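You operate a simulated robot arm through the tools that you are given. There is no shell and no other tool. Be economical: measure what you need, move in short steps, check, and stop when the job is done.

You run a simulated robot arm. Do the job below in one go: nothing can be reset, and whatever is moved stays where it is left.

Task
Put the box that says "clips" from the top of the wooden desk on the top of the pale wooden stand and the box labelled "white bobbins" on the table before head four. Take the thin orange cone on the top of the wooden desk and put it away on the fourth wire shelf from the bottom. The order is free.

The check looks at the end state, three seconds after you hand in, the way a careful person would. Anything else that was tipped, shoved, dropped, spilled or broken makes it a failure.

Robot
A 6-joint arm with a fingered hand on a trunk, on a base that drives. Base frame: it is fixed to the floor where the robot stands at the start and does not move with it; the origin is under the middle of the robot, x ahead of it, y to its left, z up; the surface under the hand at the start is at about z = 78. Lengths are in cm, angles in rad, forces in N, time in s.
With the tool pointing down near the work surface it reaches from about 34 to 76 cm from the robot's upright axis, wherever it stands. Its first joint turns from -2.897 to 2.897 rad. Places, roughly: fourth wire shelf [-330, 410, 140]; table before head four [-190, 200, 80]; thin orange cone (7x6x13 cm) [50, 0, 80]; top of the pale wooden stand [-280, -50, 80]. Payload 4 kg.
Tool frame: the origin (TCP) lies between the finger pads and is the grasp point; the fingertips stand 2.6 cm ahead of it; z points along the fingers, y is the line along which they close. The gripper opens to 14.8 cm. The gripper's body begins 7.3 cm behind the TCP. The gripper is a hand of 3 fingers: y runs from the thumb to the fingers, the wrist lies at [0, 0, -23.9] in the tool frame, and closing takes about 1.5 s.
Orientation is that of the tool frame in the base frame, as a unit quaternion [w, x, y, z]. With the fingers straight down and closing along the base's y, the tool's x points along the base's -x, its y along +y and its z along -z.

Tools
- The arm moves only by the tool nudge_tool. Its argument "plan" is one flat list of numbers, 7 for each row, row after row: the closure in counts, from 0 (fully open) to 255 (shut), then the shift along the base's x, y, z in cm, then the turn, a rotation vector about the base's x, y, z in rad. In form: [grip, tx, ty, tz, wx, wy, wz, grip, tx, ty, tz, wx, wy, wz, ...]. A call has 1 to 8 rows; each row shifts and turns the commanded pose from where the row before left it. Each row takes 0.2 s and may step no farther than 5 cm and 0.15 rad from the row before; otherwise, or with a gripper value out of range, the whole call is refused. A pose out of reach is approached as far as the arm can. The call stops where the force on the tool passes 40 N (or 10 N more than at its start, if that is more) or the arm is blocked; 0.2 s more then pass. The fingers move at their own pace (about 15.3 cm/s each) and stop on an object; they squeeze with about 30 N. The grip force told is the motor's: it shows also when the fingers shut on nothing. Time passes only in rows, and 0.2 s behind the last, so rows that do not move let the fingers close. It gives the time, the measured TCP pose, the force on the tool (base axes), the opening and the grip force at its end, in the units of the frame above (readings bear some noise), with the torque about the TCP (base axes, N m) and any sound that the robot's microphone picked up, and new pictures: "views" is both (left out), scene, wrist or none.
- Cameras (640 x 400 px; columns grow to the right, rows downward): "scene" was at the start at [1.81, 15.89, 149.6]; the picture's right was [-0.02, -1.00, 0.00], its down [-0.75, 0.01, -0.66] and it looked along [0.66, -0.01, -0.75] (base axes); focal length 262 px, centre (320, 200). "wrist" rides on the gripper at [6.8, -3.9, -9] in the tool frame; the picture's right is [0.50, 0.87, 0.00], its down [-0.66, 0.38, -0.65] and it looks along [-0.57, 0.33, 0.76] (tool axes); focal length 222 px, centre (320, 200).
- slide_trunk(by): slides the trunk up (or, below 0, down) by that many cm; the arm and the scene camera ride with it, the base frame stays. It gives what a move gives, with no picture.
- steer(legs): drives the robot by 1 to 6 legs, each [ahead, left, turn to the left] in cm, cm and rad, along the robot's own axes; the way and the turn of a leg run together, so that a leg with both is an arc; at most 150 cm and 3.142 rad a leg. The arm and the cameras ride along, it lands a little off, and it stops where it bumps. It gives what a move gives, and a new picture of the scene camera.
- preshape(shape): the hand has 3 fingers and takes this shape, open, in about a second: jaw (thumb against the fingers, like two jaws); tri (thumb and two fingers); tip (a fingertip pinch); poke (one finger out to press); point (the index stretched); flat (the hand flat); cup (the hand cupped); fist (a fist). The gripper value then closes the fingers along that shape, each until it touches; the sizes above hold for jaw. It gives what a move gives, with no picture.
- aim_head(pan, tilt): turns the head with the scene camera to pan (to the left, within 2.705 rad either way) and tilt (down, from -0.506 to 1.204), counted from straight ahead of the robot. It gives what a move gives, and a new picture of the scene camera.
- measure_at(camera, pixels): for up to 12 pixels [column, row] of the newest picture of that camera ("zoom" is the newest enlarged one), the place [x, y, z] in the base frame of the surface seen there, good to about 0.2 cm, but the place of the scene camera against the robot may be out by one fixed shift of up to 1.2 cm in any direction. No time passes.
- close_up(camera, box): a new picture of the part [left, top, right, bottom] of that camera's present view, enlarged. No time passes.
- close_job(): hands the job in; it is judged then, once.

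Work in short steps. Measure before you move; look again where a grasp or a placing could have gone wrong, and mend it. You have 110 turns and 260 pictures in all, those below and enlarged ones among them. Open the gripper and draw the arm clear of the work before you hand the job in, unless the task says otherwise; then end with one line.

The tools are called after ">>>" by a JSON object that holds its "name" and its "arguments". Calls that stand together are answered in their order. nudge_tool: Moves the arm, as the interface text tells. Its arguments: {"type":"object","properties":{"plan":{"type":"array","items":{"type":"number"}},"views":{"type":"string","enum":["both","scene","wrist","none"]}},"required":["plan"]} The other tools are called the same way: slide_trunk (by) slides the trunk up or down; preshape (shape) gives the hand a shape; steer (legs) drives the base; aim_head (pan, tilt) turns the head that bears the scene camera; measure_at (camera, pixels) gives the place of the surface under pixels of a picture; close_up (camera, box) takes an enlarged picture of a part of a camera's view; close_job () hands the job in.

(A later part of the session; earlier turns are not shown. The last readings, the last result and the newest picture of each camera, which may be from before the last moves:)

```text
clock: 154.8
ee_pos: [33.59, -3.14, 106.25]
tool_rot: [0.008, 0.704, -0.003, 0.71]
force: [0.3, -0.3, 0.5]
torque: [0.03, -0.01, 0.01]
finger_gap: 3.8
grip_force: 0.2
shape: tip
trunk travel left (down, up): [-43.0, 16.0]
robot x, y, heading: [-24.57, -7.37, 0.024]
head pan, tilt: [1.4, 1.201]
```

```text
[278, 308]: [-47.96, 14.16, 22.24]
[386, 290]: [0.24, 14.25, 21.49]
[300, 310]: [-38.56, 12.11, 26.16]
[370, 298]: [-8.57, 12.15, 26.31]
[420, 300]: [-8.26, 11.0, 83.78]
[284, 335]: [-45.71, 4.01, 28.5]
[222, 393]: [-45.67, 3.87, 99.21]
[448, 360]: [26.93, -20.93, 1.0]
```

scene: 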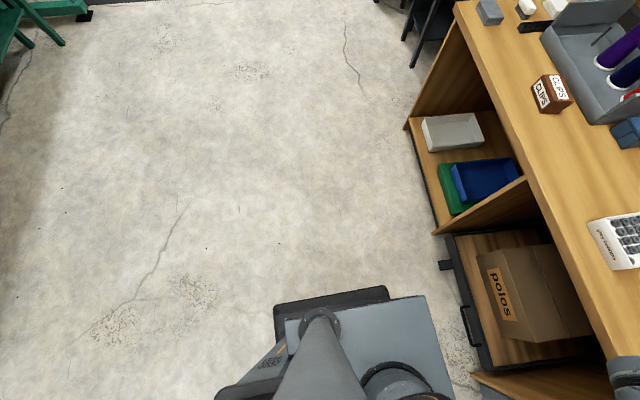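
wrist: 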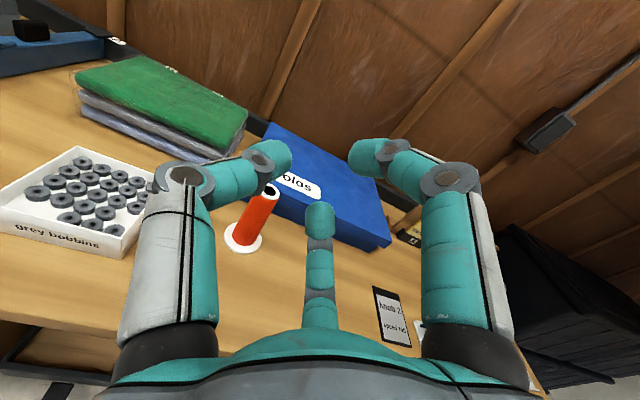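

My base is 43 wide (z<26), the upper body ±18.4 — the passage looks just feasible, so a tilted grasp will do. I tilt the tool 0.6 rad down, hand part open, and move to a point 12 cm before the cone along the tool axis.

>>> {"name": "nudge_tool", "arguments": {"plan": [48, 0, 0, 0, 0, 0.15, 0, 48, 0, 0, 0, 0, 0.15, 0, 48, 0, 0, 0, 0, 0.15, 0, 48, 0, -0.2, 0, 0, 0.15, 0, 48, 2.5, 0, -4.2, 0, 0, 0, 48, 2.5, 0, -4.2, 0, 0, 0, 48, 2.5, 0, -4.2, 0, 0, 0]}}

>>> {"name": "aim_head", "arguments": {"pan": 0.1, "tilt": 0.8}}

```text
clock: 156.4
ee_pos: [40.86, -3.46, 93.74]
tool_rot: [0.009, 0.882, 0.0, 0.471]
force: [-0.3, 0.1, 0.2]
torque: [0.0, -0.02, -0.01]
finger_gap: 12.01
grip_force: 0.0
shape: tip
trunk travel left (down, up): [-43.0, 16.0]
robot x, y, heading: [-24.67, -7.49, 0.021]
head pan, tilt: [1.4, 1.201]
```

scene: 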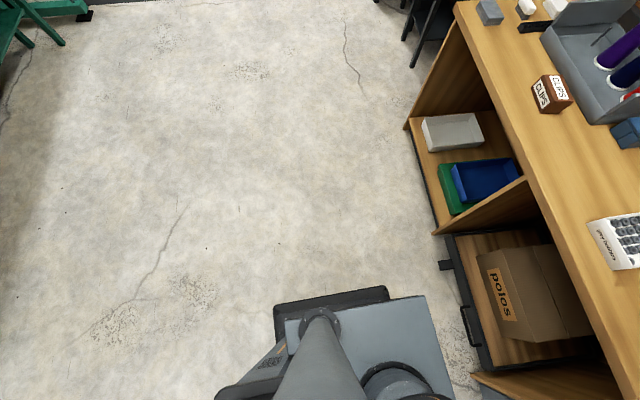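
wrist: 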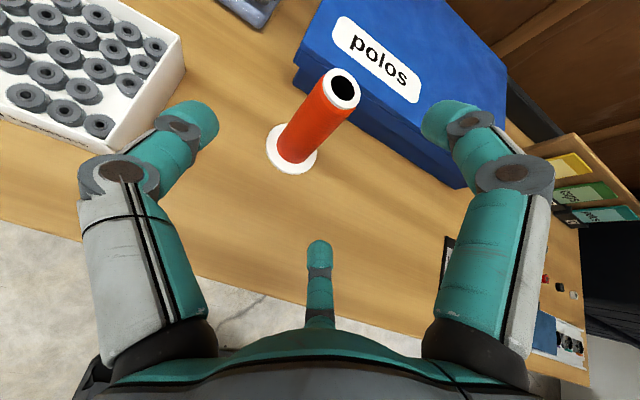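

```text
clock: 157.9
ee_pos: [40.87, -3.41, 93.63]
tool_rot: [0.009, 0.882, 0.0, 0.471]
force: [0.2, -0.3, -0.4]
torque: [-0.01, -0.02, -0.01]
finger_gap: 11.99
grip_force: 0.1
shape: tip
trunk travel left (down, up): [-43.0, 16.0]
robot x, y, heading: [-24.33, -7.6, 0.016]
head pan, tilt: [0.099, 0.799]
```

scene: 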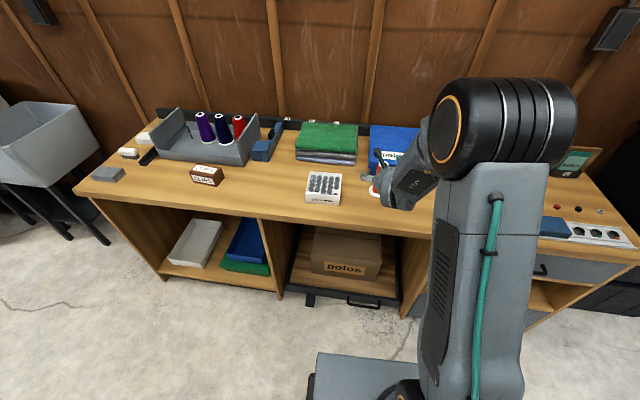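

Lined up. I advance part-way along the axis and check.

>>> {"name": "nudge_tool", "arguments": {"plan": [48, 3, 0, -2.2, 0, 0, 0, 48, 3, 0, -2.2, 0, 0, 0], "views": "wrist"}}

```text
clock: 158.5
ee_pos: [47.12, -3.66, 89.27]
tool_rot: [0.009, 0.882, 0.0, 0.471]
force: [0.5, 0.2, 0.3]
torque: [-0.01, -0.02, 0.04]
finger_gap: 12.01
grip_force: 0.1
shape: tip
trunk travel left (down, up): [-43.0, 16.0]
robot x, y, heading: [-24.29, -7.38, 0.018]
head pan, tilt: [0.099, 0.799]
```

wrist: 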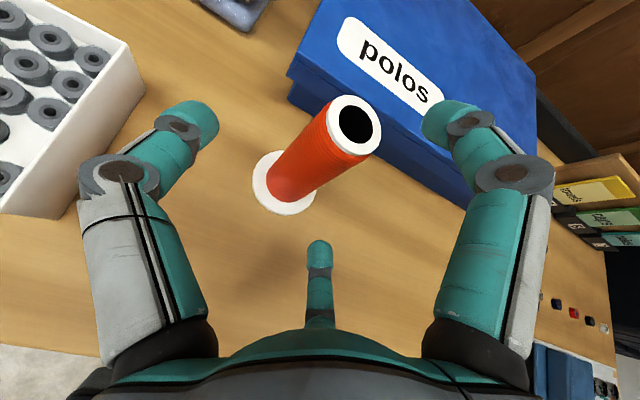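

Clear. I advance the last 3.7 cm.

>>> {"name": "nudge_tool", "arguments": {"plan": [48, 1.9, 0.1, -1.6, 0, 0, 0, 48, 1.8, 0.1, -1.6, 0, 0, 0], "views": "wrist"}}

```text
clock: 159.1
ee_pos: [50.81, -3.39, 85.82]
tool_rot: [0.009, 0.882, 0.0, 0.471]
force: [0.3, 0.2, 0.1]
torque: [0.0, 0.02, 0.0]
finger_gap: 12.02
grip_force: 0.0
shape: tip
trunk travel left (down, up): [-43.0, 16.0]
robot x, y, heading: [-24.59, -7.4, 0.018]
head pan, tilt: [0.099, 0.799]
```

wrist: 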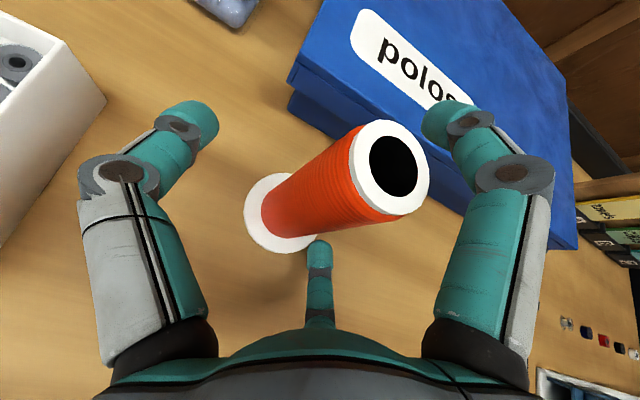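

The cone stands between the three fingers. I close gradually.

>>> {"name": "nudge_tool", "arguments": {"plan": [90, 0, 0, 0, 0, 0, 0, 120, 0, 0, 0, 0, 0, 0, 145, 0, 0, 0, 0, 0, 0, 165, 0, 0, 0, 0, 0, 0, 180, 0, 0, 0, 0, 0, 0, 200, 0, 0, 0, 0, 0, 0, 255, 0, 0, 0, 0, 0, 0, 255, 0, 0, 0, 0, 0, 0], "views": "wrist"}}

```text
clock: 160.9
ee_pos: [50.81, -3.29, 85.89]
tool_rot: [0.008, 0.881, 0.001, 0.473]
force: [4.3, -1.4, 12.7]
torque: [0.15, -0.14, -0.06]
finger_gap: 4.34
grip_force: 29.6
shape: tip
trunk travel left (down, up): [-43.0, 16.0]
robot x, y, heading: [-24.57, -7.62, 0.022]
head pan, tilt: [0.099, 0.799]
```

wrist: 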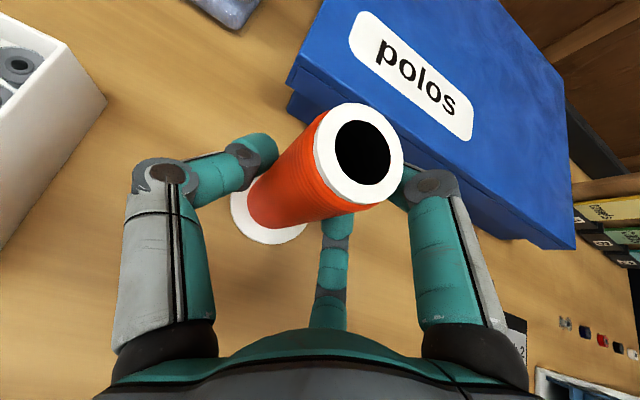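

Gripped (gap 4.3, 30 N). I lift and then check the cone's tilt.

>>> {"name": "nudge_tool", "arguments": {"plan": [255, 0, 0, 1.5, 0, 0, 0, 255, 0, 0, 2.5, 0, 0, 0, 255, 0, 0, 4, 0, 0, 0, 255, 0, 0, 4, 0, 0, 0]}}

>>> {"name": "measure_at", "arguments": {"camera": "wrist", "pixels": [[318, 155], [350, 205], [398, 175], [362, 105], [330, 115], [232, 205], [240, 225], [262, 242], [305, 228], [290, 200], [265, 200]]}}

```text
clock: 161.9
ee_pos: [50.7, -3.24, 98.04]
tool_rot: [0.008, 0.882, 0.001, 0.471]
force: [0.7, 1.0, -0.5]
torque: [-0.02, 0.01, 0.02]
finger_gap: 4.29
grip_force: 30.4
shape: tip
trunk travel left (down, up): [-43.0, 16.0]
robot x, y, heading: [-24.61, -7.04, 0.016]
head pan, tilt: [0.099, 0.799]
```

scene: 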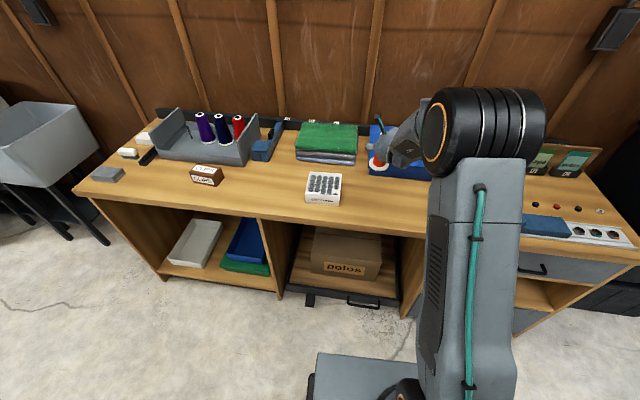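
wrist: 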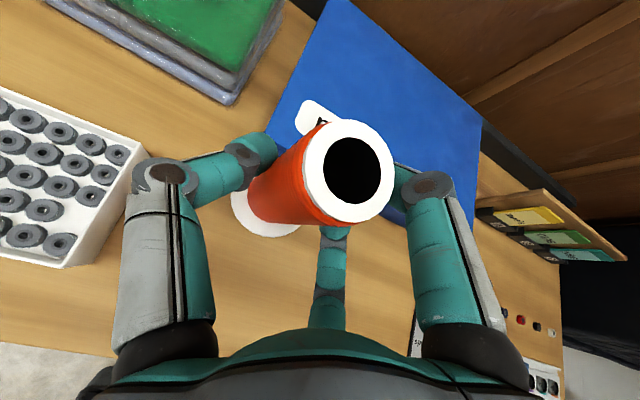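

```text
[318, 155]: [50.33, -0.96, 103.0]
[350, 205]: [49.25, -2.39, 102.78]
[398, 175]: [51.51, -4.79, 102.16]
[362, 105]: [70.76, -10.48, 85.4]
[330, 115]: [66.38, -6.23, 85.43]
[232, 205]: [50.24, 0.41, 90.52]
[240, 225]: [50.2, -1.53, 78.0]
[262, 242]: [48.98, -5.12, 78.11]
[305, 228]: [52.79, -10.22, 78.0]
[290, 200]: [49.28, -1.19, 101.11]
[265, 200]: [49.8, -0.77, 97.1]
```

The cone may have tilted a little in the grip. I measure the top rim and foot to get its axis.

>>> {"name": "measure_at", "arguments": {"camera": "wrist", "pixels": [[308, 165], [330, 212], [360, 216], [390, 185], [375, 130], [345, 124], [318, 138], [236, 200], [238, 215], [255, 229], [280, 234], [296, 229]]}}

>>> {"name": "close_up", "arguments": {"camera": "wrist", "box": [200, 90, 440, 260]}}

```text
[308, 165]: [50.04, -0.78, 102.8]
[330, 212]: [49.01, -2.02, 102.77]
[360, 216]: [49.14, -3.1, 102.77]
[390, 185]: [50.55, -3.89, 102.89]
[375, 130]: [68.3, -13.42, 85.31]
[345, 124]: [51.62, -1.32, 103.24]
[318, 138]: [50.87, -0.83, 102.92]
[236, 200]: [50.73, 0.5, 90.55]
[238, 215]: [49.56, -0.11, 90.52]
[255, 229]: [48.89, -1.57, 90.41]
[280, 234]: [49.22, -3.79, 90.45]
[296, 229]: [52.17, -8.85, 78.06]
```

```text
2.35 times, centred on (320, 175) of wrist
```

zoom: 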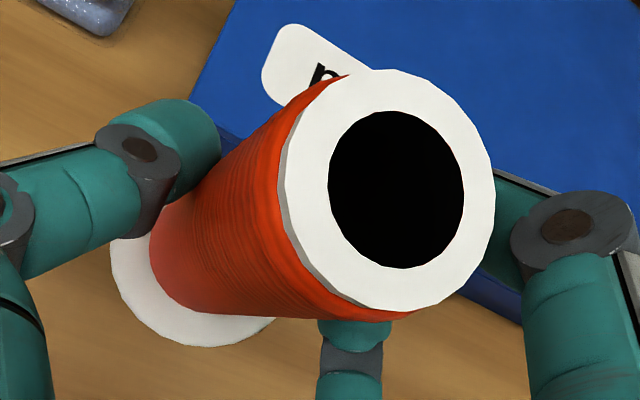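

The rim and foot are level, so the cone is upright (foot ≈8 cm below TCP). I pull the arm in, raise the trunk, and drive toward the passage.

>>> {"name": "nudge_tool", "arguments": {"plan": [255, -3, 0, 3, 0, 0, 0, 255, -4, 0, 2, 0, 0, 0, 255, -4, 0, 1, 0, 0, 0, 255, -4, 0, 0, 0, 0, 0], "views": "none"}}

>>> {"name": "slide_trunk", "arguments": {"by": 16}}

>>> {"name": "steer", "arguments": {"legs": [[-60, 0, 0], [0, 0, 1.553], [150, 0, 0], [150, 0, 0], [80, 0, 0], [0, 0, 1.571]]}}

>>> {"name": "aim_head", "arguments": {"pan": -0.4, "tilt": 0.6}}

```text
clock: 162.9
ee_pos: [35.59, -3.29, 103.85]
tool_rot: [0.008, 0.882, 0.001, 0.471]
force: [0.1, -0.4, -0.3]
torque: [0.0, -0.02, -0.02]
finger_gap: 4.27
grip_force: 29.6
shape: tip
trunk travel left (down, up): [-43.0, 16.0]
robot x, y, heading: [-24.6, -7.66, 0.017]
head pan, tilt: [0.099, 0.799]
```

```text
clock: 164.7
ee_pos: [35.5, -3.37, 119.89]
tool_rot: [0.009, 0.882, 0.0, 0.471]
force: [-0.8, 0.6, -1.0]
torque: [-0.02, 0.02, 0.02]
finger_gap: 4.29
grip_force: 30.2
shape: tip
trunk travel left (down, up): [-59.0, 0.0]
robot x, y, heading: [-23.94, -7.4, 0.016]
head pan, tilt: [0.099, 0.799]
```

```text
clock: 193.6
ee_pos: [-133.82, 372.47, 120.01]
tool_rot: [-0.47, 0.039, 0.881, 0.029]
force: [-0.3, 0.4, -1.3]
torque: [0.0, 0.02, 0.01]
finger_gap: 4.24
grip_force: 30.2
shape: tip
trunk travel left (down, up): [-59.0, 0.0]
robot x, y, heading: [-73.82, 371.15, 3.073]
head pan, tilt: [0.099, 0.799]
```

scene: 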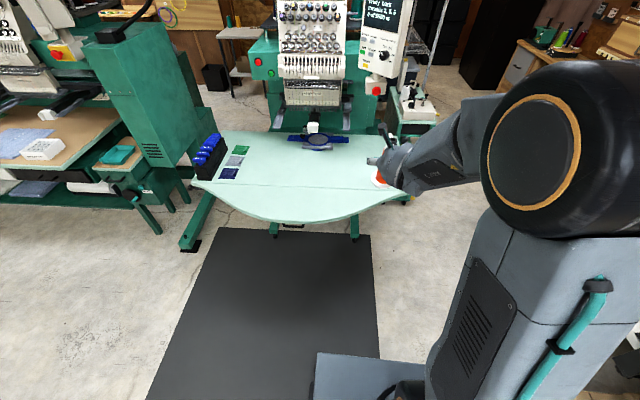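

```text
clock: 194.5
ee_pos: [-133.86, 372.0, 119.99]
tool_rot: [-0.471, 0.038, 0.881, 0.031]
force: [0.2, -0.9, -0.5]
torque: [-0.02, -0.01, 0.0]
finger_gap: 4.23
grip_force: 30.2
shape: tip
trunk travel left (down, up): [-59.0, 0.0]
robot x, y, heading: [-73.65, 371.15, 3.072]
head pan, tilt: [-0.4, 0.6]
```

scene: 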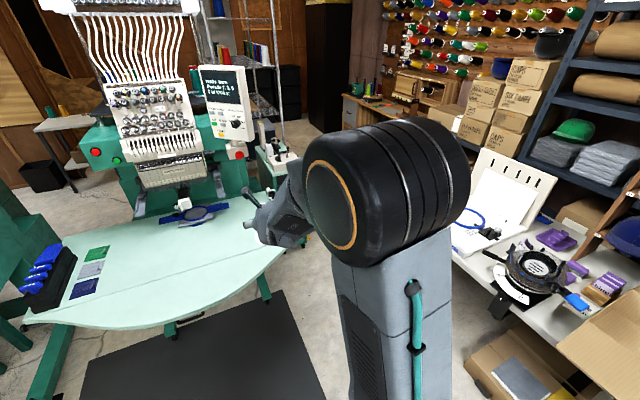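

I move diagonally ahead-right to stand at the mouth of the passage, then look at it.

>>> {"name": "steer", "arguments": {"legs": [[60, -60, 0]]}}

>>> {"name": "aim_head", "arguments": {"pan": 0.15, "tilt": 0.85}}

>>> {"name": "aim_head", "arguments": {"pan": -0.6, "tilt": 0.9}}

```text
clock: 199.0
ee_pos: [-189.06, 436.41, 119.83]
tool_rot: [-0.471, 0.036, 0.881, 0.03]
force: [-0.6, 0.3, -0.1]
torque: [-0.02, -0.03, 0.01]
finger_gap: 4.21
grip_force: 29.8
shape: tip
trunk travel left (down, up): [-59.0, 0.0]
robot x, y, heading: [-129.08, 435.61, 3.074]
head pan, tilt: [-0.4, 0.6]
```

scene: 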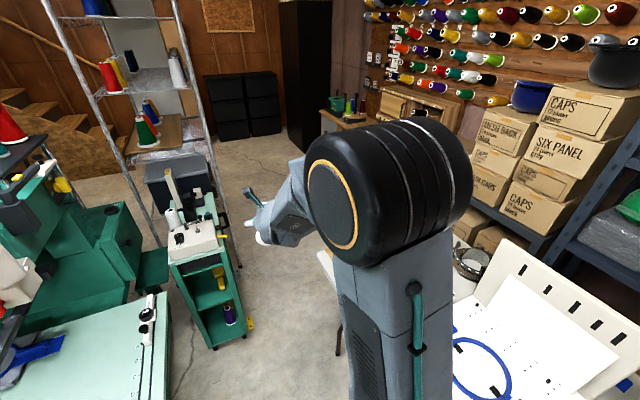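

```text
clock: 200.0
ee_pos: [-189.17, 436.29, 119.86]
tool_rot: [-0.47, 0.036, 0.881, 0.03]
force: [0.3, 0.0, -0.3]
torque: [0.0, -0.01, 0.0]
finger_gap: 4.22
grip_force: 29.8
shape: tip
trunk travel left (down, up): [-59.0, 0.0]
robot x, y, heading: [-128.83, 435.74, 3.082]
head pan, tilt: [0.15, 0.85]
```

scene: 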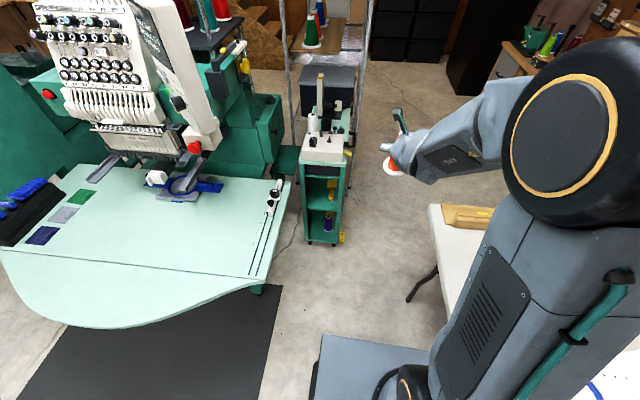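

```text
clock: 201.1
ee_pos: [-188.98, 436.19, 119.98]
tool_rot: [-0.47, 0.037, 0.881, 0.031]
force: [-0.1, 0.8, 0.0]
torque: [0.02, 0.0, -0.03]
finger_gap: 4.25
grip_force: 30.2
shape: tip
trunk travel left (down, up): [-59.0, 0.0]
robot x, y, heading: [-128.67, 435.69, 3.074]
head pan, tilt: [-0.6, 0.901]
```

scene: 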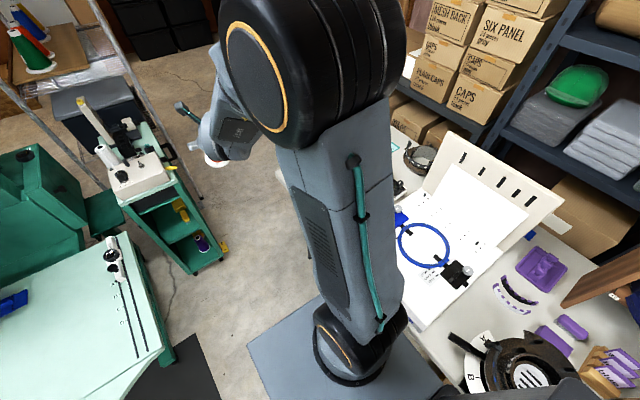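

I re-aim and measure the cart's right side (yellow items) and the white table's corner and leg.

>>> {"name": "aim_head", "arguments": {"pan": 0.15, "tilt": 0.85}}

>>> {"name": "close_up", "arguments": {"camera": "scene", "box": [270, 60, 470, 320]}}

>>> {"name": "measure_at", "arguments": {"camera": "scene", "pixels": [[342, 236], [340, 242], [308, 242], [350, 152], [347, 160], [430, 207], [440, 225], [447, 320], [408, 300], [436, 268], [355, 110], [362, 170]]}}

```text
clock: 202.2
ee_pos: [-188.97, 436.45, 119.83]
tool_rot: [-0.47, 0.037, 0.881, 0.031]
force: [0.3, -0.1, -0.5]
torque: [-0.01, 0.0, 0.02]
finger_gap: 4.23
grip_force: 30.0
shape: tip
trunk travel left (down, up): [-59.0, 0.0]
robot x, y, heading: [-128.83, 435.86, 3.076]
head pan, tilt: [0.15, 0.85]
```

scene: 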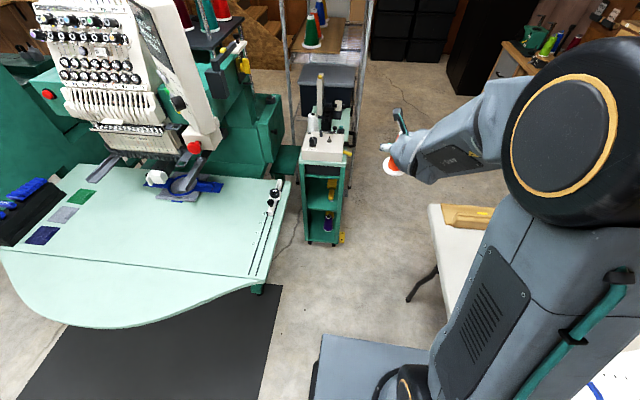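

```text
1.54 times, centred on (370, 190) of scene
```

zoom: 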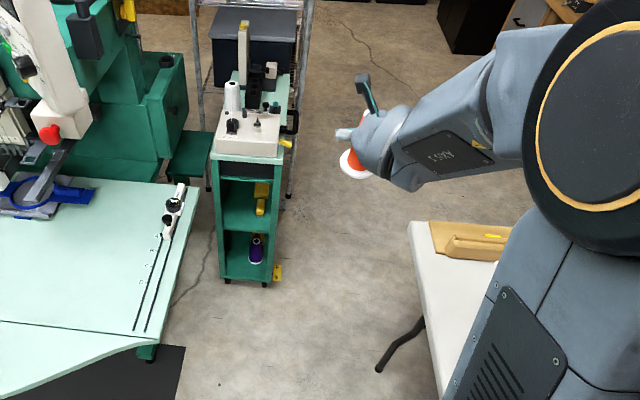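

```text
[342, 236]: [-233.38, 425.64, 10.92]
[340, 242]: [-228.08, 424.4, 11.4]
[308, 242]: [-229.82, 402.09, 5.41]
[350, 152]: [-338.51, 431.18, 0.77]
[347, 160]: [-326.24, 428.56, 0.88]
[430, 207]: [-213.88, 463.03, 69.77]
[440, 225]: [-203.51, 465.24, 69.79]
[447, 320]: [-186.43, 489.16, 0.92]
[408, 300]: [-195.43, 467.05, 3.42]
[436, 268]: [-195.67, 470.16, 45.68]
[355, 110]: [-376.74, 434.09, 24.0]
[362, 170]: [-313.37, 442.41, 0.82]
```

The passage is too tight to pass (≈41 vs 40 cm), so I'll place from outside, standing sideways to the cart with a near-level tool. That needs a regrasp with the cone near a table edge; I measure the single-head table's front edge.

>>> {"name": "measure_at", "arguments": {"camera": "scene", "pixels": [[70, 316], [130, 322], [170, 316], [200, 308], [240, 292], [262, 284], [170, 290], [130, 300], [200, 285], [252, 272], [262, 290], [285, 200]]}}

```text
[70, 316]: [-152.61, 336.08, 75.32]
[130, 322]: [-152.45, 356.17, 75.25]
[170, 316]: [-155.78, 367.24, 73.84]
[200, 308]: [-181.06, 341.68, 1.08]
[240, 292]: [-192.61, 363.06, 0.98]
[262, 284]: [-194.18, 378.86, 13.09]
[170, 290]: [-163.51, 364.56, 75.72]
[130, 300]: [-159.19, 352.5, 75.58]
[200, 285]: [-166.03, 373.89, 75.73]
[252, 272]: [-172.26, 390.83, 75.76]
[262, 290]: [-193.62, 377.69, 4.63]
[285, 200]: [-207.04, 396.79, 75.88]
```

Cone will be set at ≈(−157.5, 352) on the single-head table, 5–6 cm from its front edge. I drive there.

>>> {"name": "steer", "arguments": {"legs": [[-35, 0, 0], [0, 80, 0.066]]}}

>>> {"name": "aim_head", "arguments": {"pan": 0.3, "tilt": 0.75}}

```text
clock: 208.4
ee_pos: [-157.98, 351.26, 119.99]
tool_rot: [-0.471, 0.019, 0.882, 0.022]
force: [-0.5, -0.9, -1.4]
torque: [-0.01, 0.0, 0.02]
finger_gap: 4.22
grip_force: 30.0
shape: tip
trunk travel left (down, up): [-59.0, 0.0]
robot x, y, heading: [-97.94, 352.83, 3.115]
head pan, tilt: [0.15, 0.85]
```

scene: 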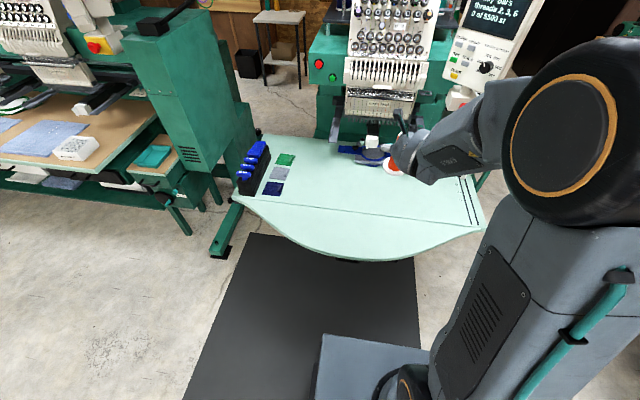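

```text
clock: 209.1
ee_pos: [-157.87, 351.29, 119.83]
tool_rot: [-0.471, 0.019, 0.882, 0.021]
force: [-0.1, 0.7, 0.1]
torque: [0.04, 0.03, -0.01]
finger_gap: 4.25
grip_force: 30.1
shape: tip
trunk travel left (down, up): [-59.0, 0.0]
robot x, y, heading: [-97.88, 352.86, 3.112]
head pan, tilt: [0.3, 0.75]
```

scene: 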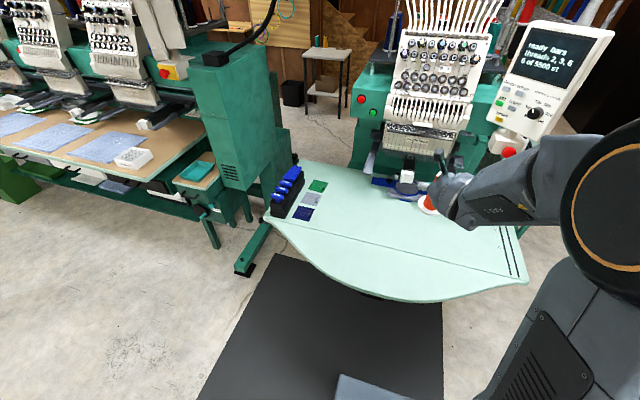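

The TCP is right above the spot. I lower the trunk 32 cm and check with the wrist camera.

>>> {"name": "slide_trunk", "arguments": {"by": -32}}

>>> {"name": "nudge_tool", "arguments": {"plan": [255, 0, 0, 0, 0, 0, 0], "views": "wrist"}}

>>> {"name": "measure_at", "arguments": {"camera": "wrist", "pixels": [[150, 60], [60, 100], [500, 60], [255, 229], [238, 215], [280, 234], [330, 212], [360, 216]]}}

```text
clock: 212.2
ee_pos: [-157.94, 351.18, 87.87]
tool_rot: [-0.471, 0.02, 0.882, 0.022]
force: [-0.5, -0.4, -0.1]
torque: [0.01, 0.0, 0.01]
finger_gap: 4.27
grip_force: 29.8
shape: tip
trunk travel left (down, up): [-27.0, 32.0]
robot x, y, heading: [-97.43, 352.83, 3.116]
head pan, tilt: [0.3, 0.75]
```

```text
clock: 212.6
ee_pos: [-157.83, 351.15, 87.86]
tool_rot: [-0.47, 0.019, 0.882, 0.022]
force: [0.2, 0.3, -0.3]
torque: [0.01, -0.01, -0.02]
finger_gap: 4.26
grip_force: 30.2
shape: tip
trunk travel left (down, up): [-27.0, 32.0]
robot x, y, heading: [-97.84, 353.05, 3.115]
head pan, tilt: [0.3, 0.75]
```

wrist: 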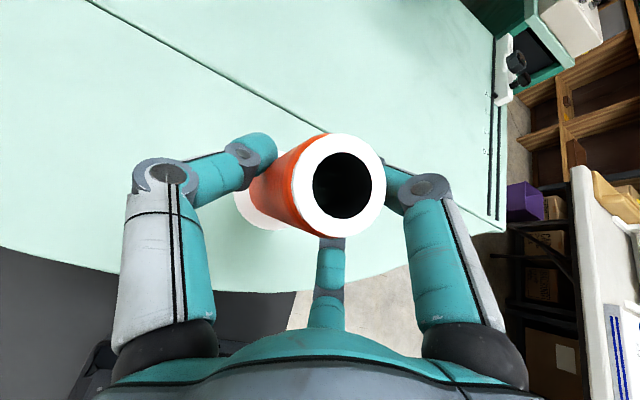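

```text
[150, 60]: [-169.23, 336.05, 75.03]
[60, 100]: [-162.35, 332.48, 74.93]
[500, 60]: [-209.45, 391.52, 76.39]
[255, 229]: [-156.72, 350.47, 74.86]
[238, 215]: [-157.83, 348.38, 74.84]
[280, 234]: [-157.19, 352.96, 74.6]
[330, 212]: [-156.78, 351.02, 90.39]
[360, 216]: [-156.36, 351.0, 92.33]
```

The surface is z=75.0. The cone looks to have rotated slightly; I measure its rim and foot again.

>>> {"name": "measure_at", "arguments": {"camera": "wrist", "pixels": [[297, 180], [305, 210], [330, 232], [360, 230], [382, 200], [380, 172], [345, 140], [318, 150], [238, 200], [245, 215], [262, 227], [275, 230]]}}

>>> {"name": "close_up", "arguments": {"camera": "wrist", "box": [200, 110, 440, 260]}}

```text
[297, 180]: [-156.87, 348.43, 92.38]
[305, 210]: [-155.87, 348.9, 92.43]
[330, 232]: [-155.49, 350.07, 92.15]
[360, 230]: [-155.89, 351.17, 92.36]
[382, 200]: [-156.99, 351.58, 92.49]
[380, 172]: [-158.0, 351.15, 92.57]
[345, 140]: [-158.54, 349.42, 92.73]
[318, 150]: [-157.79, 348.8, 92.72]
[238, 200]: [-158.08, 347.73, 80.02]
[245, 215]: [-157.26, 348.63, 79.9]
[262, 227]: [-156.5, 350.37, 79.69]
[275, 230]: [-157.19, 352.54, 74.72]
```

```text
2.67 times, centred on (320, 185) of wrist
```

zoom: 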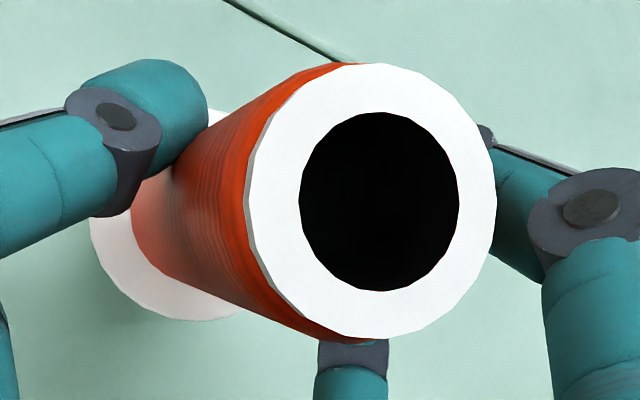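

The cone leans ~0.1 rad toward the robot; I correct that and lower in small steps to contact (~z 83.2).

>>> {"name": "nudge_tool", "arguments": {"plan": [255, 0, 0, -1.5, 0, -0.1, 0, 255, 0, 0, -1.5, 0, 0, 0, 255, 0, 0, -0.6, 0, 0, 0, 255, 0, 0, -0.4, 0, 0, 0], "views": "wrist"}}

```text
clock: 213.6
ee_pos: [-157.9, 351.3, 83.77]
tool_rot: [-0.425, 0.018, 0.905, 0.023]
force: [0.3, 0.5, -1.2]
torque: [0.01, -0.03, 0.02]
finger_gap: 4.22
grip_force: 30.2
shape: tip
trunk travel left (down, up): [-27.0, 32.0]
robot x, y, heading: [-98.14, 352.77, 3.118]
head pan, tilt: [0.3, 0.75]
```

wrist: 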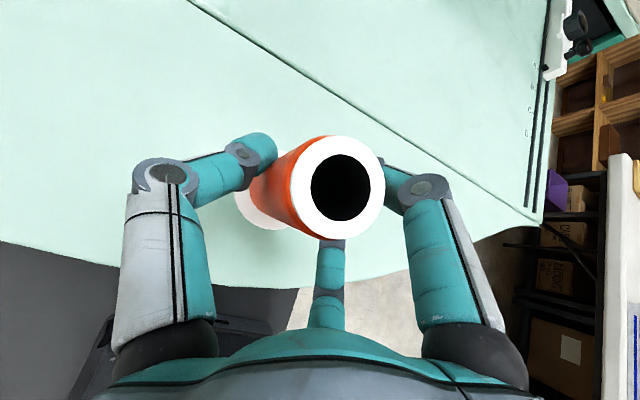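

>>> {"name": "nudge_tool", "arguments": {"plan": [255, 0, 0, -0.3, 0, 0, 0, 255, 0, 0, -0.2, 0, 0, 0], "views": "none"}}

>>> {"name": "measure_at", "arguments": {"camera": "wrist", "pixels": [[297, 180], [305, 210], [330, 232], [360, 230], [380, 200], [380, 172], [345, 140], [318, 150], [238, 200], [245, 215], [262, 227], [210, 225]]}}

```text
clock: 214.2
ee_pos: [-158.01, 351.21, 83.4]
tool_rot: [-0.425, 0.019, 0.905, 0.023]
force: [0.3, 0.1, -0.4]
torque: [-0.02, 0.01, 0.04]
finger_gap: 4.24
grip_force: 30.1
shape: tip
trunk travel left (down, up): [-27.0, 32.0]
robot x, y, heading: [-97.7, 352.83, 3.11]
head pan, tilt: [0.3, 0.75]
```

```text
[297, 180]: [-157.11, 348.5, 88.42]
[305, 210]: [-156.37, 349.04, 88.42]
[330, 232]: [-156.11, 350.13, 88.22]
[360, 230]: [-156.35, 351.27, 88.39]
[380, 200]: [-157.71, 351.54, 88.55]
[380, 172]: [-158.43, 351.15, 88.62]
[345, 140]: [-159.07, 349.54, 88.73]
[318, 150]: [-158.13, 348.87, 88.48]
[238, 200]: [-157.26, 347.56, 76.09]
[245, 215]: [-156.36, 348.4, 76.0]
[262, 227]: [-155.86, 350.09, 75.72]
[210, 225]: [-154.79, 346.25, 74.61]
```

Still leaning ~0.12 rad toward me; I correct a further 0.12 and lower to contact.

>>> {"name": "nudge_tool", "arguments": {"plan": [255, 0, 0, 0.3, 0, -0.12, 0, 255, 0, 0, -0.4, 0, 0, 0, 255, 0, 0, -0.3, 0, 0, 0], "views": "wrist"}}

>>> {"name": "measure_at", "arguments": {"camera": "wrist", "pixels": [[297, 180], [305, 210], [330, 232], [360, 230], [380, 200], [380, 172], [345, 140], [318, 150], [238, 200], [245, 215], [262, 227], [210, 225]]}}

```text
clock: 215.0
ee_pos: [-157.9, 351.26, 83.06]
tool_rot: [-0.371, 0.017, 0.928, 0.023]
force: [-0.5, 0.0, 1.8]
torque: [-0.04, 0.05, 0.01]
finger_gap: 4.2
grip_force: 29.8
shape: tip
trunk travel left (down, up): [-27.0, 32.0]
robot x, y, heading: [-98.03, 352.86, 3.114]
head pan, tilt: [0.3, 0.75]
```

wrist: 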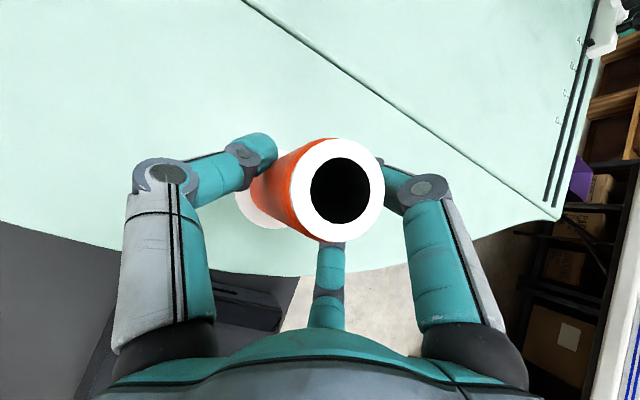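

```text
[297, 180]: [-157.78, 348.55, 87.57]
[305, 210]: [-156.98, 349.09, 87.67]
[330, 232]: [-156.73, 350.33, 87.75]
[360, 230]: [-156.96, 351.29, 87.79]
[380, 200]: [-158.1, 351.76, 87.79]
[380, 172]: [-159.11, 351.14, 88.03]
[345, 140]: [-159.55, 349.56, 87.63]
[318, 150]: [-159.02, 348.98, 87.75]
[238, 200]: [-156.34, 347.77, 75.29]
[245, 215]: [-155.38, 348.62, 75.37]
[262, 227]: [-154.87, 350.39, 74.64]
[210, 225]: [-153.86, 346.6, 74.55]
```

The rim is level and the foot is on the table. I open the fingers partly and back away along the tool axis.

>>> {"name": "nudge_tool", "arguments": {"plan": [190, 0, 0, 0, 0, 0, 0, 165, 0, 0, 0, 0, 0, 0, 120, 0, 0, 0, 0, 0, 0, 70, 0, 0, 0, 0, 0, 0, 48, 0, 0, 0, 0, 0, 0, 48, 0, 0, 0, 0, 0, 0], "views": "wrist"}}

```text
clock: 216.4
ee_pos: [-157.77, 351.34, 82.99]
tool_rot: [-0.371, 0.017, 0.928, 0.024]
force: [-0.8, 0.1, 0.1]
torque: [-0.01, -0.02, 0.0]
finger_gap: 12.02
grip_force: 0.0
shape: tip
trunk travel left (down, up): [-27.0, 32.0]
robot x, y, heading: [-97.63, 353.02, 3.109]
head pan, tilt: [0.3, 0.75]
```

wrist: 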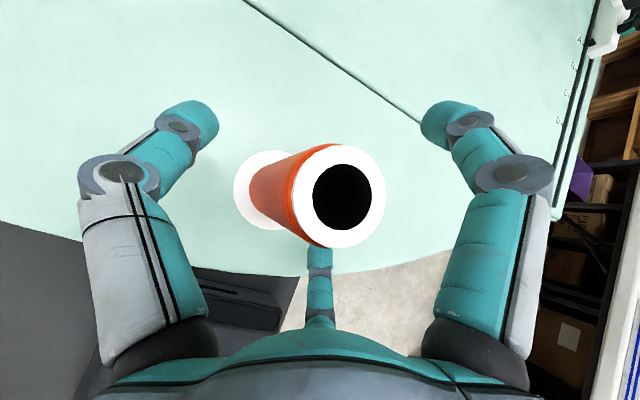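

Released and standing. I retreat along the axis.

>>> {"name": "nudge_tool", "arguments": {"plan": [48, 2.1, -0.15, 2.2, 0, 0, 0, 48, 2.8, -0.2, 2.9, 0, 0, 0, 48, 3.4, -0.3, 3.6, 0, 0, 0, 48, 3, 0, 0, 0, 0, 0, 48, 3, 0, 0, 0, 0, 0], "views": "none"}}

>>> {"name": "nudge_tool", "arguments": {"plan": [48, 0, 0, 0, 0, 0.142, 0, 48, 0, 0, 0, 0, 0.142, 0, 48, 0, 0, 0, 0, 0.142, 0, 48, 0, 0, 0, 0, 0.142, 0, 48, 0, 0, 0, 0, 0.142, 0, 48, 0, 0, -4, 0, 0, 0], "views": "wrist"}}

```text
clock: 217.6
ee_pos: [-143.81, 350.53, 91.54]
tool_rot: [-0.37, 0.015, 0.929, 0.023]
force: [-1.0, -0.1, -0.8]
torque: [0.0, -0.04, -0.03]
finger_gap: 11.99
grip_force: 0.0
shape: tip
trunk travel left (down, up): [-27.0, 32.0]
robot x, y, heading: [-97.48, 352.91, 3.112]
head pan, tilt: [0.3, 0.75]
```

```text
clock: 219.0
ee_pos: [-152.14, 348.37, 94.56]
tool_rot: [-0.671, 0.024, 0.741, 0.016]
force: [0.0, 0.4, 0.4]
torque: [-0.02, 0.01, 0.01]
finger_gap: 11.99
grip_force: 0.1
shape: tip
out of reach, approached as far as the arm can: row 2, 3, 4, 5, 6
trunk travel left (down, up): [-27.0, 32.0]
robot x, y, heading: [-97.92, 352.97, 3.113]
head pan, tilt: [0.3, 0.75]
```

wrist: 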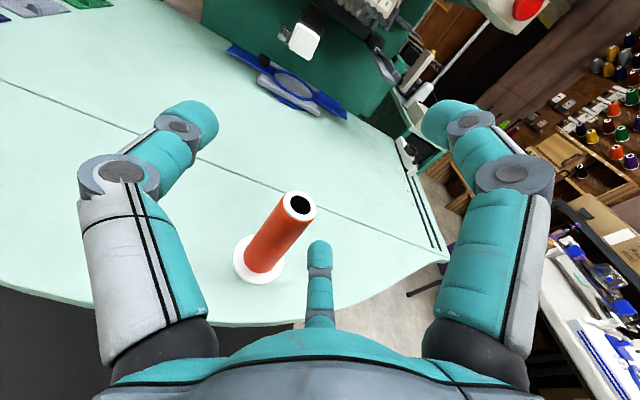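

Too close to my axis for a level tool; I back the base 16 cm and continue.

>>> {"name": "steer", "arguments": {"legs": [[-18, 0, 0]]}}

>>> {"name": "nudge_tool", "arguments": {"plan": [48, -2, 0, -2, 0, 0, 0, 48, -2, 0, -3, 0, 0, 0, 48, 0, 0, -3, 0, 0, 0], "views": "wrist"}}

>>> {"name": "measure_at", "arguments": {"camera": "wrist", "pixels": [[300, 208], [285, 200], [312, 218], [270, 235], [255, 270], [238, 255], [278, 268]]}}

```text
clock: 220.6
ee_pos: [-134.11, 348.19, 94.51]
tool_rot: [-0.67, 0.025, 0.742, 0.017]
force: [0.7, 0.5, 0.2]
torque: [-0.02, -0.01, -0.02]
finger_gap: 12.02
grip_force: 0.1
shape: tip
trunk travel left (down, up): [-27.0, 32.0]
robot x, y, heading: [-79.27, 352.47, 3.117]
head pan, tilt: [0.3, 0.75]
```

scene: 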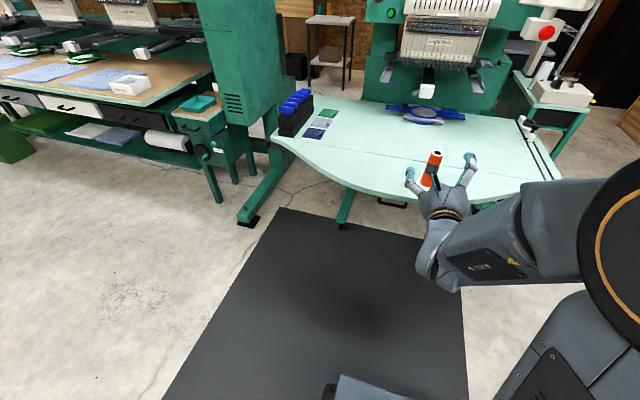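

```text
clock: 221.3
ee_pos: [-137.95, 348.27, 86.49]
tool_rot: [-0.67, 0.025, 0.742, 0.017]
force: [0.6, -0.3, -0.5]
torque: [0.01, 0.01, 0.0]
finger_gap: 11.99
grip_force: 0.1
shape: tip
trunk travel left (down, up): [-27.0, 32.0]
robot x, y, heading: [-79.65, 352.64, 3.109]
head pan, tilt: [0.3, 0.75]
```

wrist: 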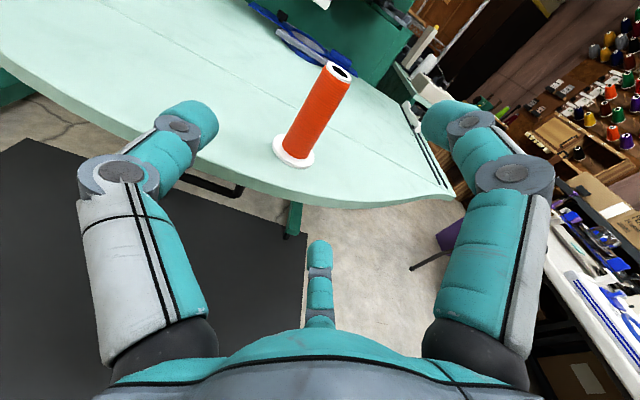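

```text
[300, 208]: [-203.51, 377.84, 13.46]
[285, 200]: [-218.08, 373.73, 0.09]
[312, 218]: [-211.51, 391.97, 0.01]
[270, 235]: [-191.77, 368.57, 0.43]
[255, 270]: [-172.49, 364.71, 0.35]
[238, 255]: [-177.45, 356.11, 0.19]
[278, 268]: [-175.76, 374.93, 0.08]
```

Tool is now ~0.1 rad below level. I measure the cone for the new approach.

>>> {"name": "measure_at", "arguments": {"camera": "wrist", "pixels": [[325, 68], [348, 82], [332, 78], [318, 115], [302, 110], [334, 122], [298, 145], [292, 163], [274, 145], [312, 158], [285, 180], [300, 186]]}}

```text
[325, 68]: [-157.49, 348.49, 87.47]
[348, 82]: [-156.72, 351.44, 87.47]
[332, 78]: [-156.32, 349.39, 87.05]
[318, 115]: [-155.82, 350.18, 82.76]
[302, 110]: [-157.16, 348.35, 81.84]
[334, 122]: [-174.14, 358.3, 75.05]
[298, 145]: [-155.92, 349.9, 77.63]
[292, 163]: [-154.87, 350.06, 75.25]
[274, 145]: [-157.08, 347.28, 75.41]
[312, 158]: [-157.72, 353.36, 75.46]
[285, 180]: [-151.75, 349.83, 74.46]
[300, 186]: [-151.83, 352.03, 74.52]
```

Axis at (−157.9, 350.25). I line up and advance in two stages.

>>> {"name": "nudge_tool", "arguments": {"plan": [48, -4, 0.65, -1.7, 0, 0, 0, 48, -4, 0.65, -1.6, 0, 0, 0, 48, -3, 0.18, -0.3, 0, 0, 0, 48, -3, 0.18, -0.3, 0, 0, 0], "views": "wrist"}}

```text
clock: 222.3
ee_pos: [-152.14, 349.99, 82.64]
tool_rot: [-0.67, 0.025, 0.742, 0.017]
force: [0.9, -0.7, -0.4]
torque: [0.01, 0.0, 0.04]
finger_gap: 12.0
grip_force: 0.1
shape: tip
trunk travel left (down, up): [-27.0, 32.0]
robot x, y, heading: [-79.55, 352.23, 3.11]
head pan, tilt: [0.3, 0.75]
```

wrist: 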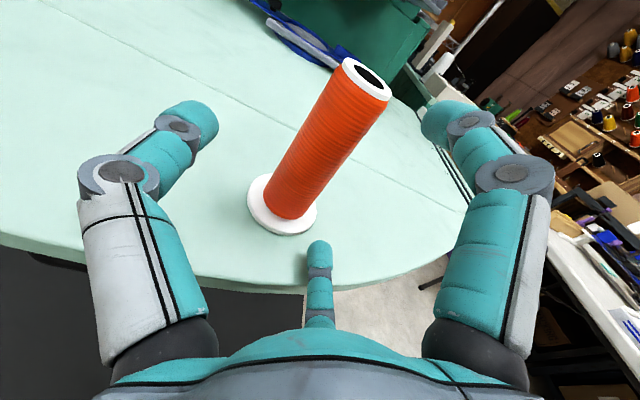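

>>> {"name": "nudge_tool", "arguments": {"plan": [48, -2, 0.1, 0, 0, 0, 0, 48, -2, 0.1, 0, 0, 0, 0, 48, -1.7, 0.1, -0.1, 0, 0, 0], "views": "wrist"}}

```text
clock: 223.2
ee_pos: [-157.94, 350.08, 82.29]
tool_rot: [-0.671, 0.026, 0.741, 0.018]
force: [0.2, -0.2, -0.6]
torque: [-0.01, -0.01, 0.0]
finger_gap: 12.01
grip_force: 0.0
shape: tip
trunk travel left (down, up): [-27.0, 32.0]
robot x, y, heading: [-79.48, 352.48, 3.12]
head pan, tilt: [0.3, 0.75]
```

wrist: 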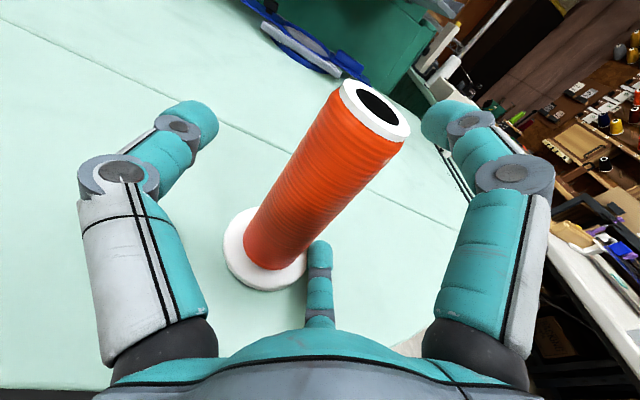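

The cone sits between the fingers; I close gradually.

>>> {"name": "nudge_tool", "arguments": {"plan": [90, 0, 0, 0, 0, 0, 0, 120, 0, 0, 0, 0, 0, 0, 145, 0, 0, 0, 0, 0, 0, 165, 0, 0, 0, 0, 0, 0, 180, 0, 0, 0, 0, 0, 0, 200, 0, 0, 0, 0, 0, 0, 255, 0, 0, 0, 0, 0, 0, 255, 0, 0, 0, 0, 0, 0], "views": "wrist"}}

>>> {"name": "nudge_tool", "arguments": {"plan": [255, 0, 0, 1.5, 0, 0, 0, 255, 0, 0, 2, 0, 0, 0, 255, 0, 0, 3, 0, 0, 0], "views": "wrist"}}

```text
clock: 224.9
ee_pos: [-157.93, 350.15, 82.39]
tool_rot: [-0.67, 0.024, 0.741, 0.016]
force: [-0.7, 0.4, 3.6]
torque: [0.0, 0.07, 0.01]
finger_gap: 4.41
grip_force: 29.3
shape: tip
trunk travel left (down, up): [-27.0, 32.0]
robot x, y, heading: [-80.04, 352.54, 3.108]
head pan, tilt: [0.3, 0.75]
```

wrist: 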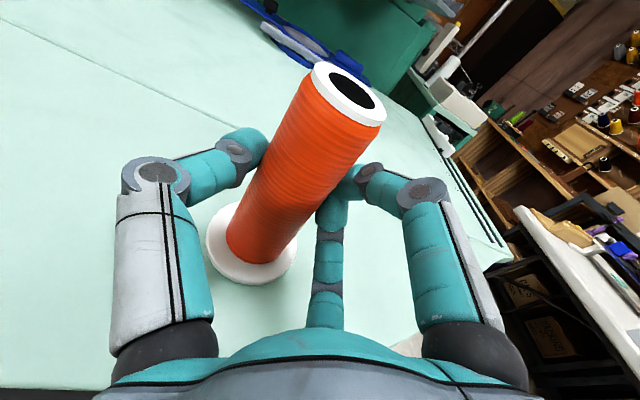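

```text
clock: 225.8
ee_pos: [-157.71, 350.12, 88.83]
tool_rot: [-0.67, 0.024, 0.742, 0.017]
force: [-0.8, -0.5, 0.1]
torque: [0.01, -0.02, 0.0]
finger_gap: 4.39
grip_force: 30.0
shape: tip
trunk travel left (down, up): [-27.0, 32.0]
robot x, y, heading: [-79.53, 352.43, 3.11]
head pan, tilt: [0.3, 0.75]
```

wrist: 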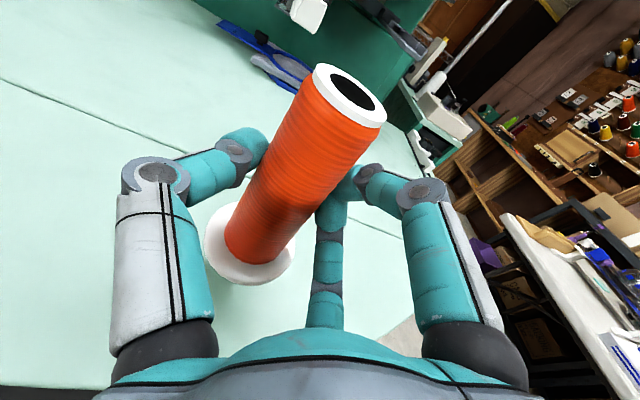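

Held and lifted. I measure the cone's axis in the hand.

>>> {"name": "measure_at", "arguments": {"camera": "wrist", "pixels": [[314, 75], [340, 112], [360, 124], [385, 115], [325, 68], [205, 230], [210, 255], [235, 278], [270, 278], [292, 258], [275, 200], [310, 130]]}}

>>> {"name": "slide_trunk", "arguments": {"by": 32}}

```text
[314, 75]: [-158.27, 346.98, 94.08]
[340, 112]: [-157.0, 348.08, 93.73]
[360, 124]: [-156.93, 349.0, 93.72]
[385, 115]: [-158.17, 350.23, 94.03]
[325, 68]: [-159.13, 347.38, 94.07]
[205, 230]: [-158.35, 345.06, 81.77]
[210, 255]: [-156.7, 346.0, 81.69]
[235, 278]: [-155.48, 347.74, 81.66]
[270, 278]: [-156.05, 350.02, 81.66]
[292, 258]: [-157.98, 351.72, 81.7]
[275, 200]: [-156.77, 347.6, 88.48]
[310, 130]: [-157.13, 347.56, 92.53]
```

```text
clock: 228.9
ee_pos: [-157.8, 349.99, 120.84]
tool_rot: [-0.669, 0.026, 0.742, 0.018]
force: [0.5, 0.1, -0.9]
torque: [-0.02, 0.02, 0.03]
finger_gap: 4.37
grip_force: 30.5
shape: tip
trunk travel left (down, up): [-59.0, 0.0]
robot x, y, heading: [-79.96, 352.45, 3.109]
head pan, tilt: [0.3, 0.75]
```

Cone upright, offset ≈0.9 ahead and 1.7 left of TCP, bottom 7.5 below TCP. I turn the robot to face +y; then I'll swing the arm to its left so its narrow side can stand by the cart.

>>> {"name": "steer", "arguments": {"legs": [[0, 0, -1.54]]}}

>>> {"name": "aim_head", "arguments": {"pan": 1.25, "tilt": 0.35}}

>>> {"name": "measure_at", "arguments": {"camera": "scene", "pixels": [[250, 200], [262, 200], [270, 160], [300, 200], [320, 250]]}}

```text
clock: 233.1
ee_pos: [-85.05, 430.18, 120.92]
tool_rot: [-0.471, 0.532, 0.518, 0.477]
force: [-0.5, 0.5, -1.4]
torque: [0.0, -0.03, 0.02]
finger_gap: 4.37
grip_force: 30.0
shape: tip
trunk travel left (down, up): [-59.0, 0.0]
robot x, y, heading: [-79.53, 352.32, 1.579]
head pan, tilt: [0.3, 0.75]
```

scene: 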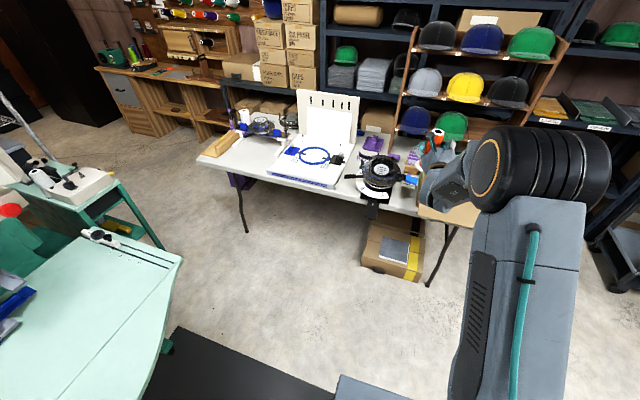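

```text
clock: 234.3
ee_pos: [-85.2, 430.31, 120.88]
tool_rot: [-0.47, 0.533, 0.518, 0.476]
force: [-0.6, 0.4, 0.0]
torque: [0.02, 0.03, 0.01]
finger_gap: 4.36
grip_force: 30.2
shape: tip
trunk travel left (down, up): [-59.0, 0.0]
robot x, y, heading: [-79.41, 352.57, 1.582]
head pan, tilt: [1.25, 0.351]
```

scene: 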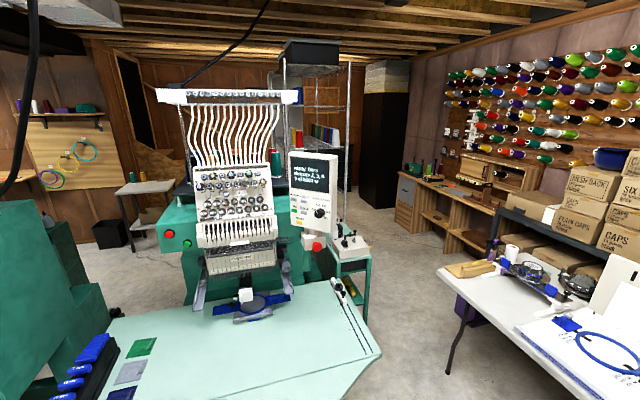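

```text
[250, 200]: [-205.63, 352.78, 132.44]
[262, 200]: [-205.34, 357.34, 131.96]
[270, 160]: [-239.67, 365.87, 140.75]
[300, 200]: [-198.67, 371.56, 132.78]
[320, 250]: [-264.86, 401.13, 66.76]
```

I measure the control panel's right edge and the cart-top machine, which the arm must clear.

>>> {"name": "measure_at", "arguments": {"camera": "scene", "pixels": [[336, 175], [334, 215], [317, 246], [355, 240], [345, 232], [368, 243], [378, 352], [350, 160], [330, 150], [283, 110]]}}

>>> {"name": "nudge_tool", "arguments": {"plan": [255, 0.3, -4.4, 2, 0, 0, 0, 255, 0.3, -4.4, 2, 0, 0, 0, 255, 0.3, -4.4, 2, 0, 0, 0, 255, 0.3, -4.4, 2, 0, 0, 0], "views": "none"}}

```text
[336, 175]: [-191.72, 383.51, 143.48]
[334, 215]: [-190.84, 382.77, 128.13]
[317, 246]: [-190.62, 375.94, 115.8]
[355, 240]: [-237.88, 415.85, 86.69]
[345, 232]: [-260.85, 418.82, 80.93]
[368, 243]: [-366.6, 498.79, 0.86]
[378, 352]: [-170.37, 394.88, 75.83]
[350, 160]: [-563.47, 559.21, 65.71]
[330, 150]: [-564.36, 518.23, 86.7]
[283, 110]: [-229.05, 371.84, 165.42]
```

```text
clock: 235.3
ee_pos: [-83.91, 412.48, 128.68]
tool_rot: [-0.472, 0.531, 0.518, 0.476]
force: [0.2, -0.2, -0.7]
torque: [-0.01, -0.02, 0.02]
finger_gap: 4.34
grip_force: 30.1
shape: tip
trunk travel left (down, up): [-59.0, 0.0]
robot x, y, heading: [-79.67, 351.91, 1.58]
head pan, tilt: [1.25, 0.351]
```

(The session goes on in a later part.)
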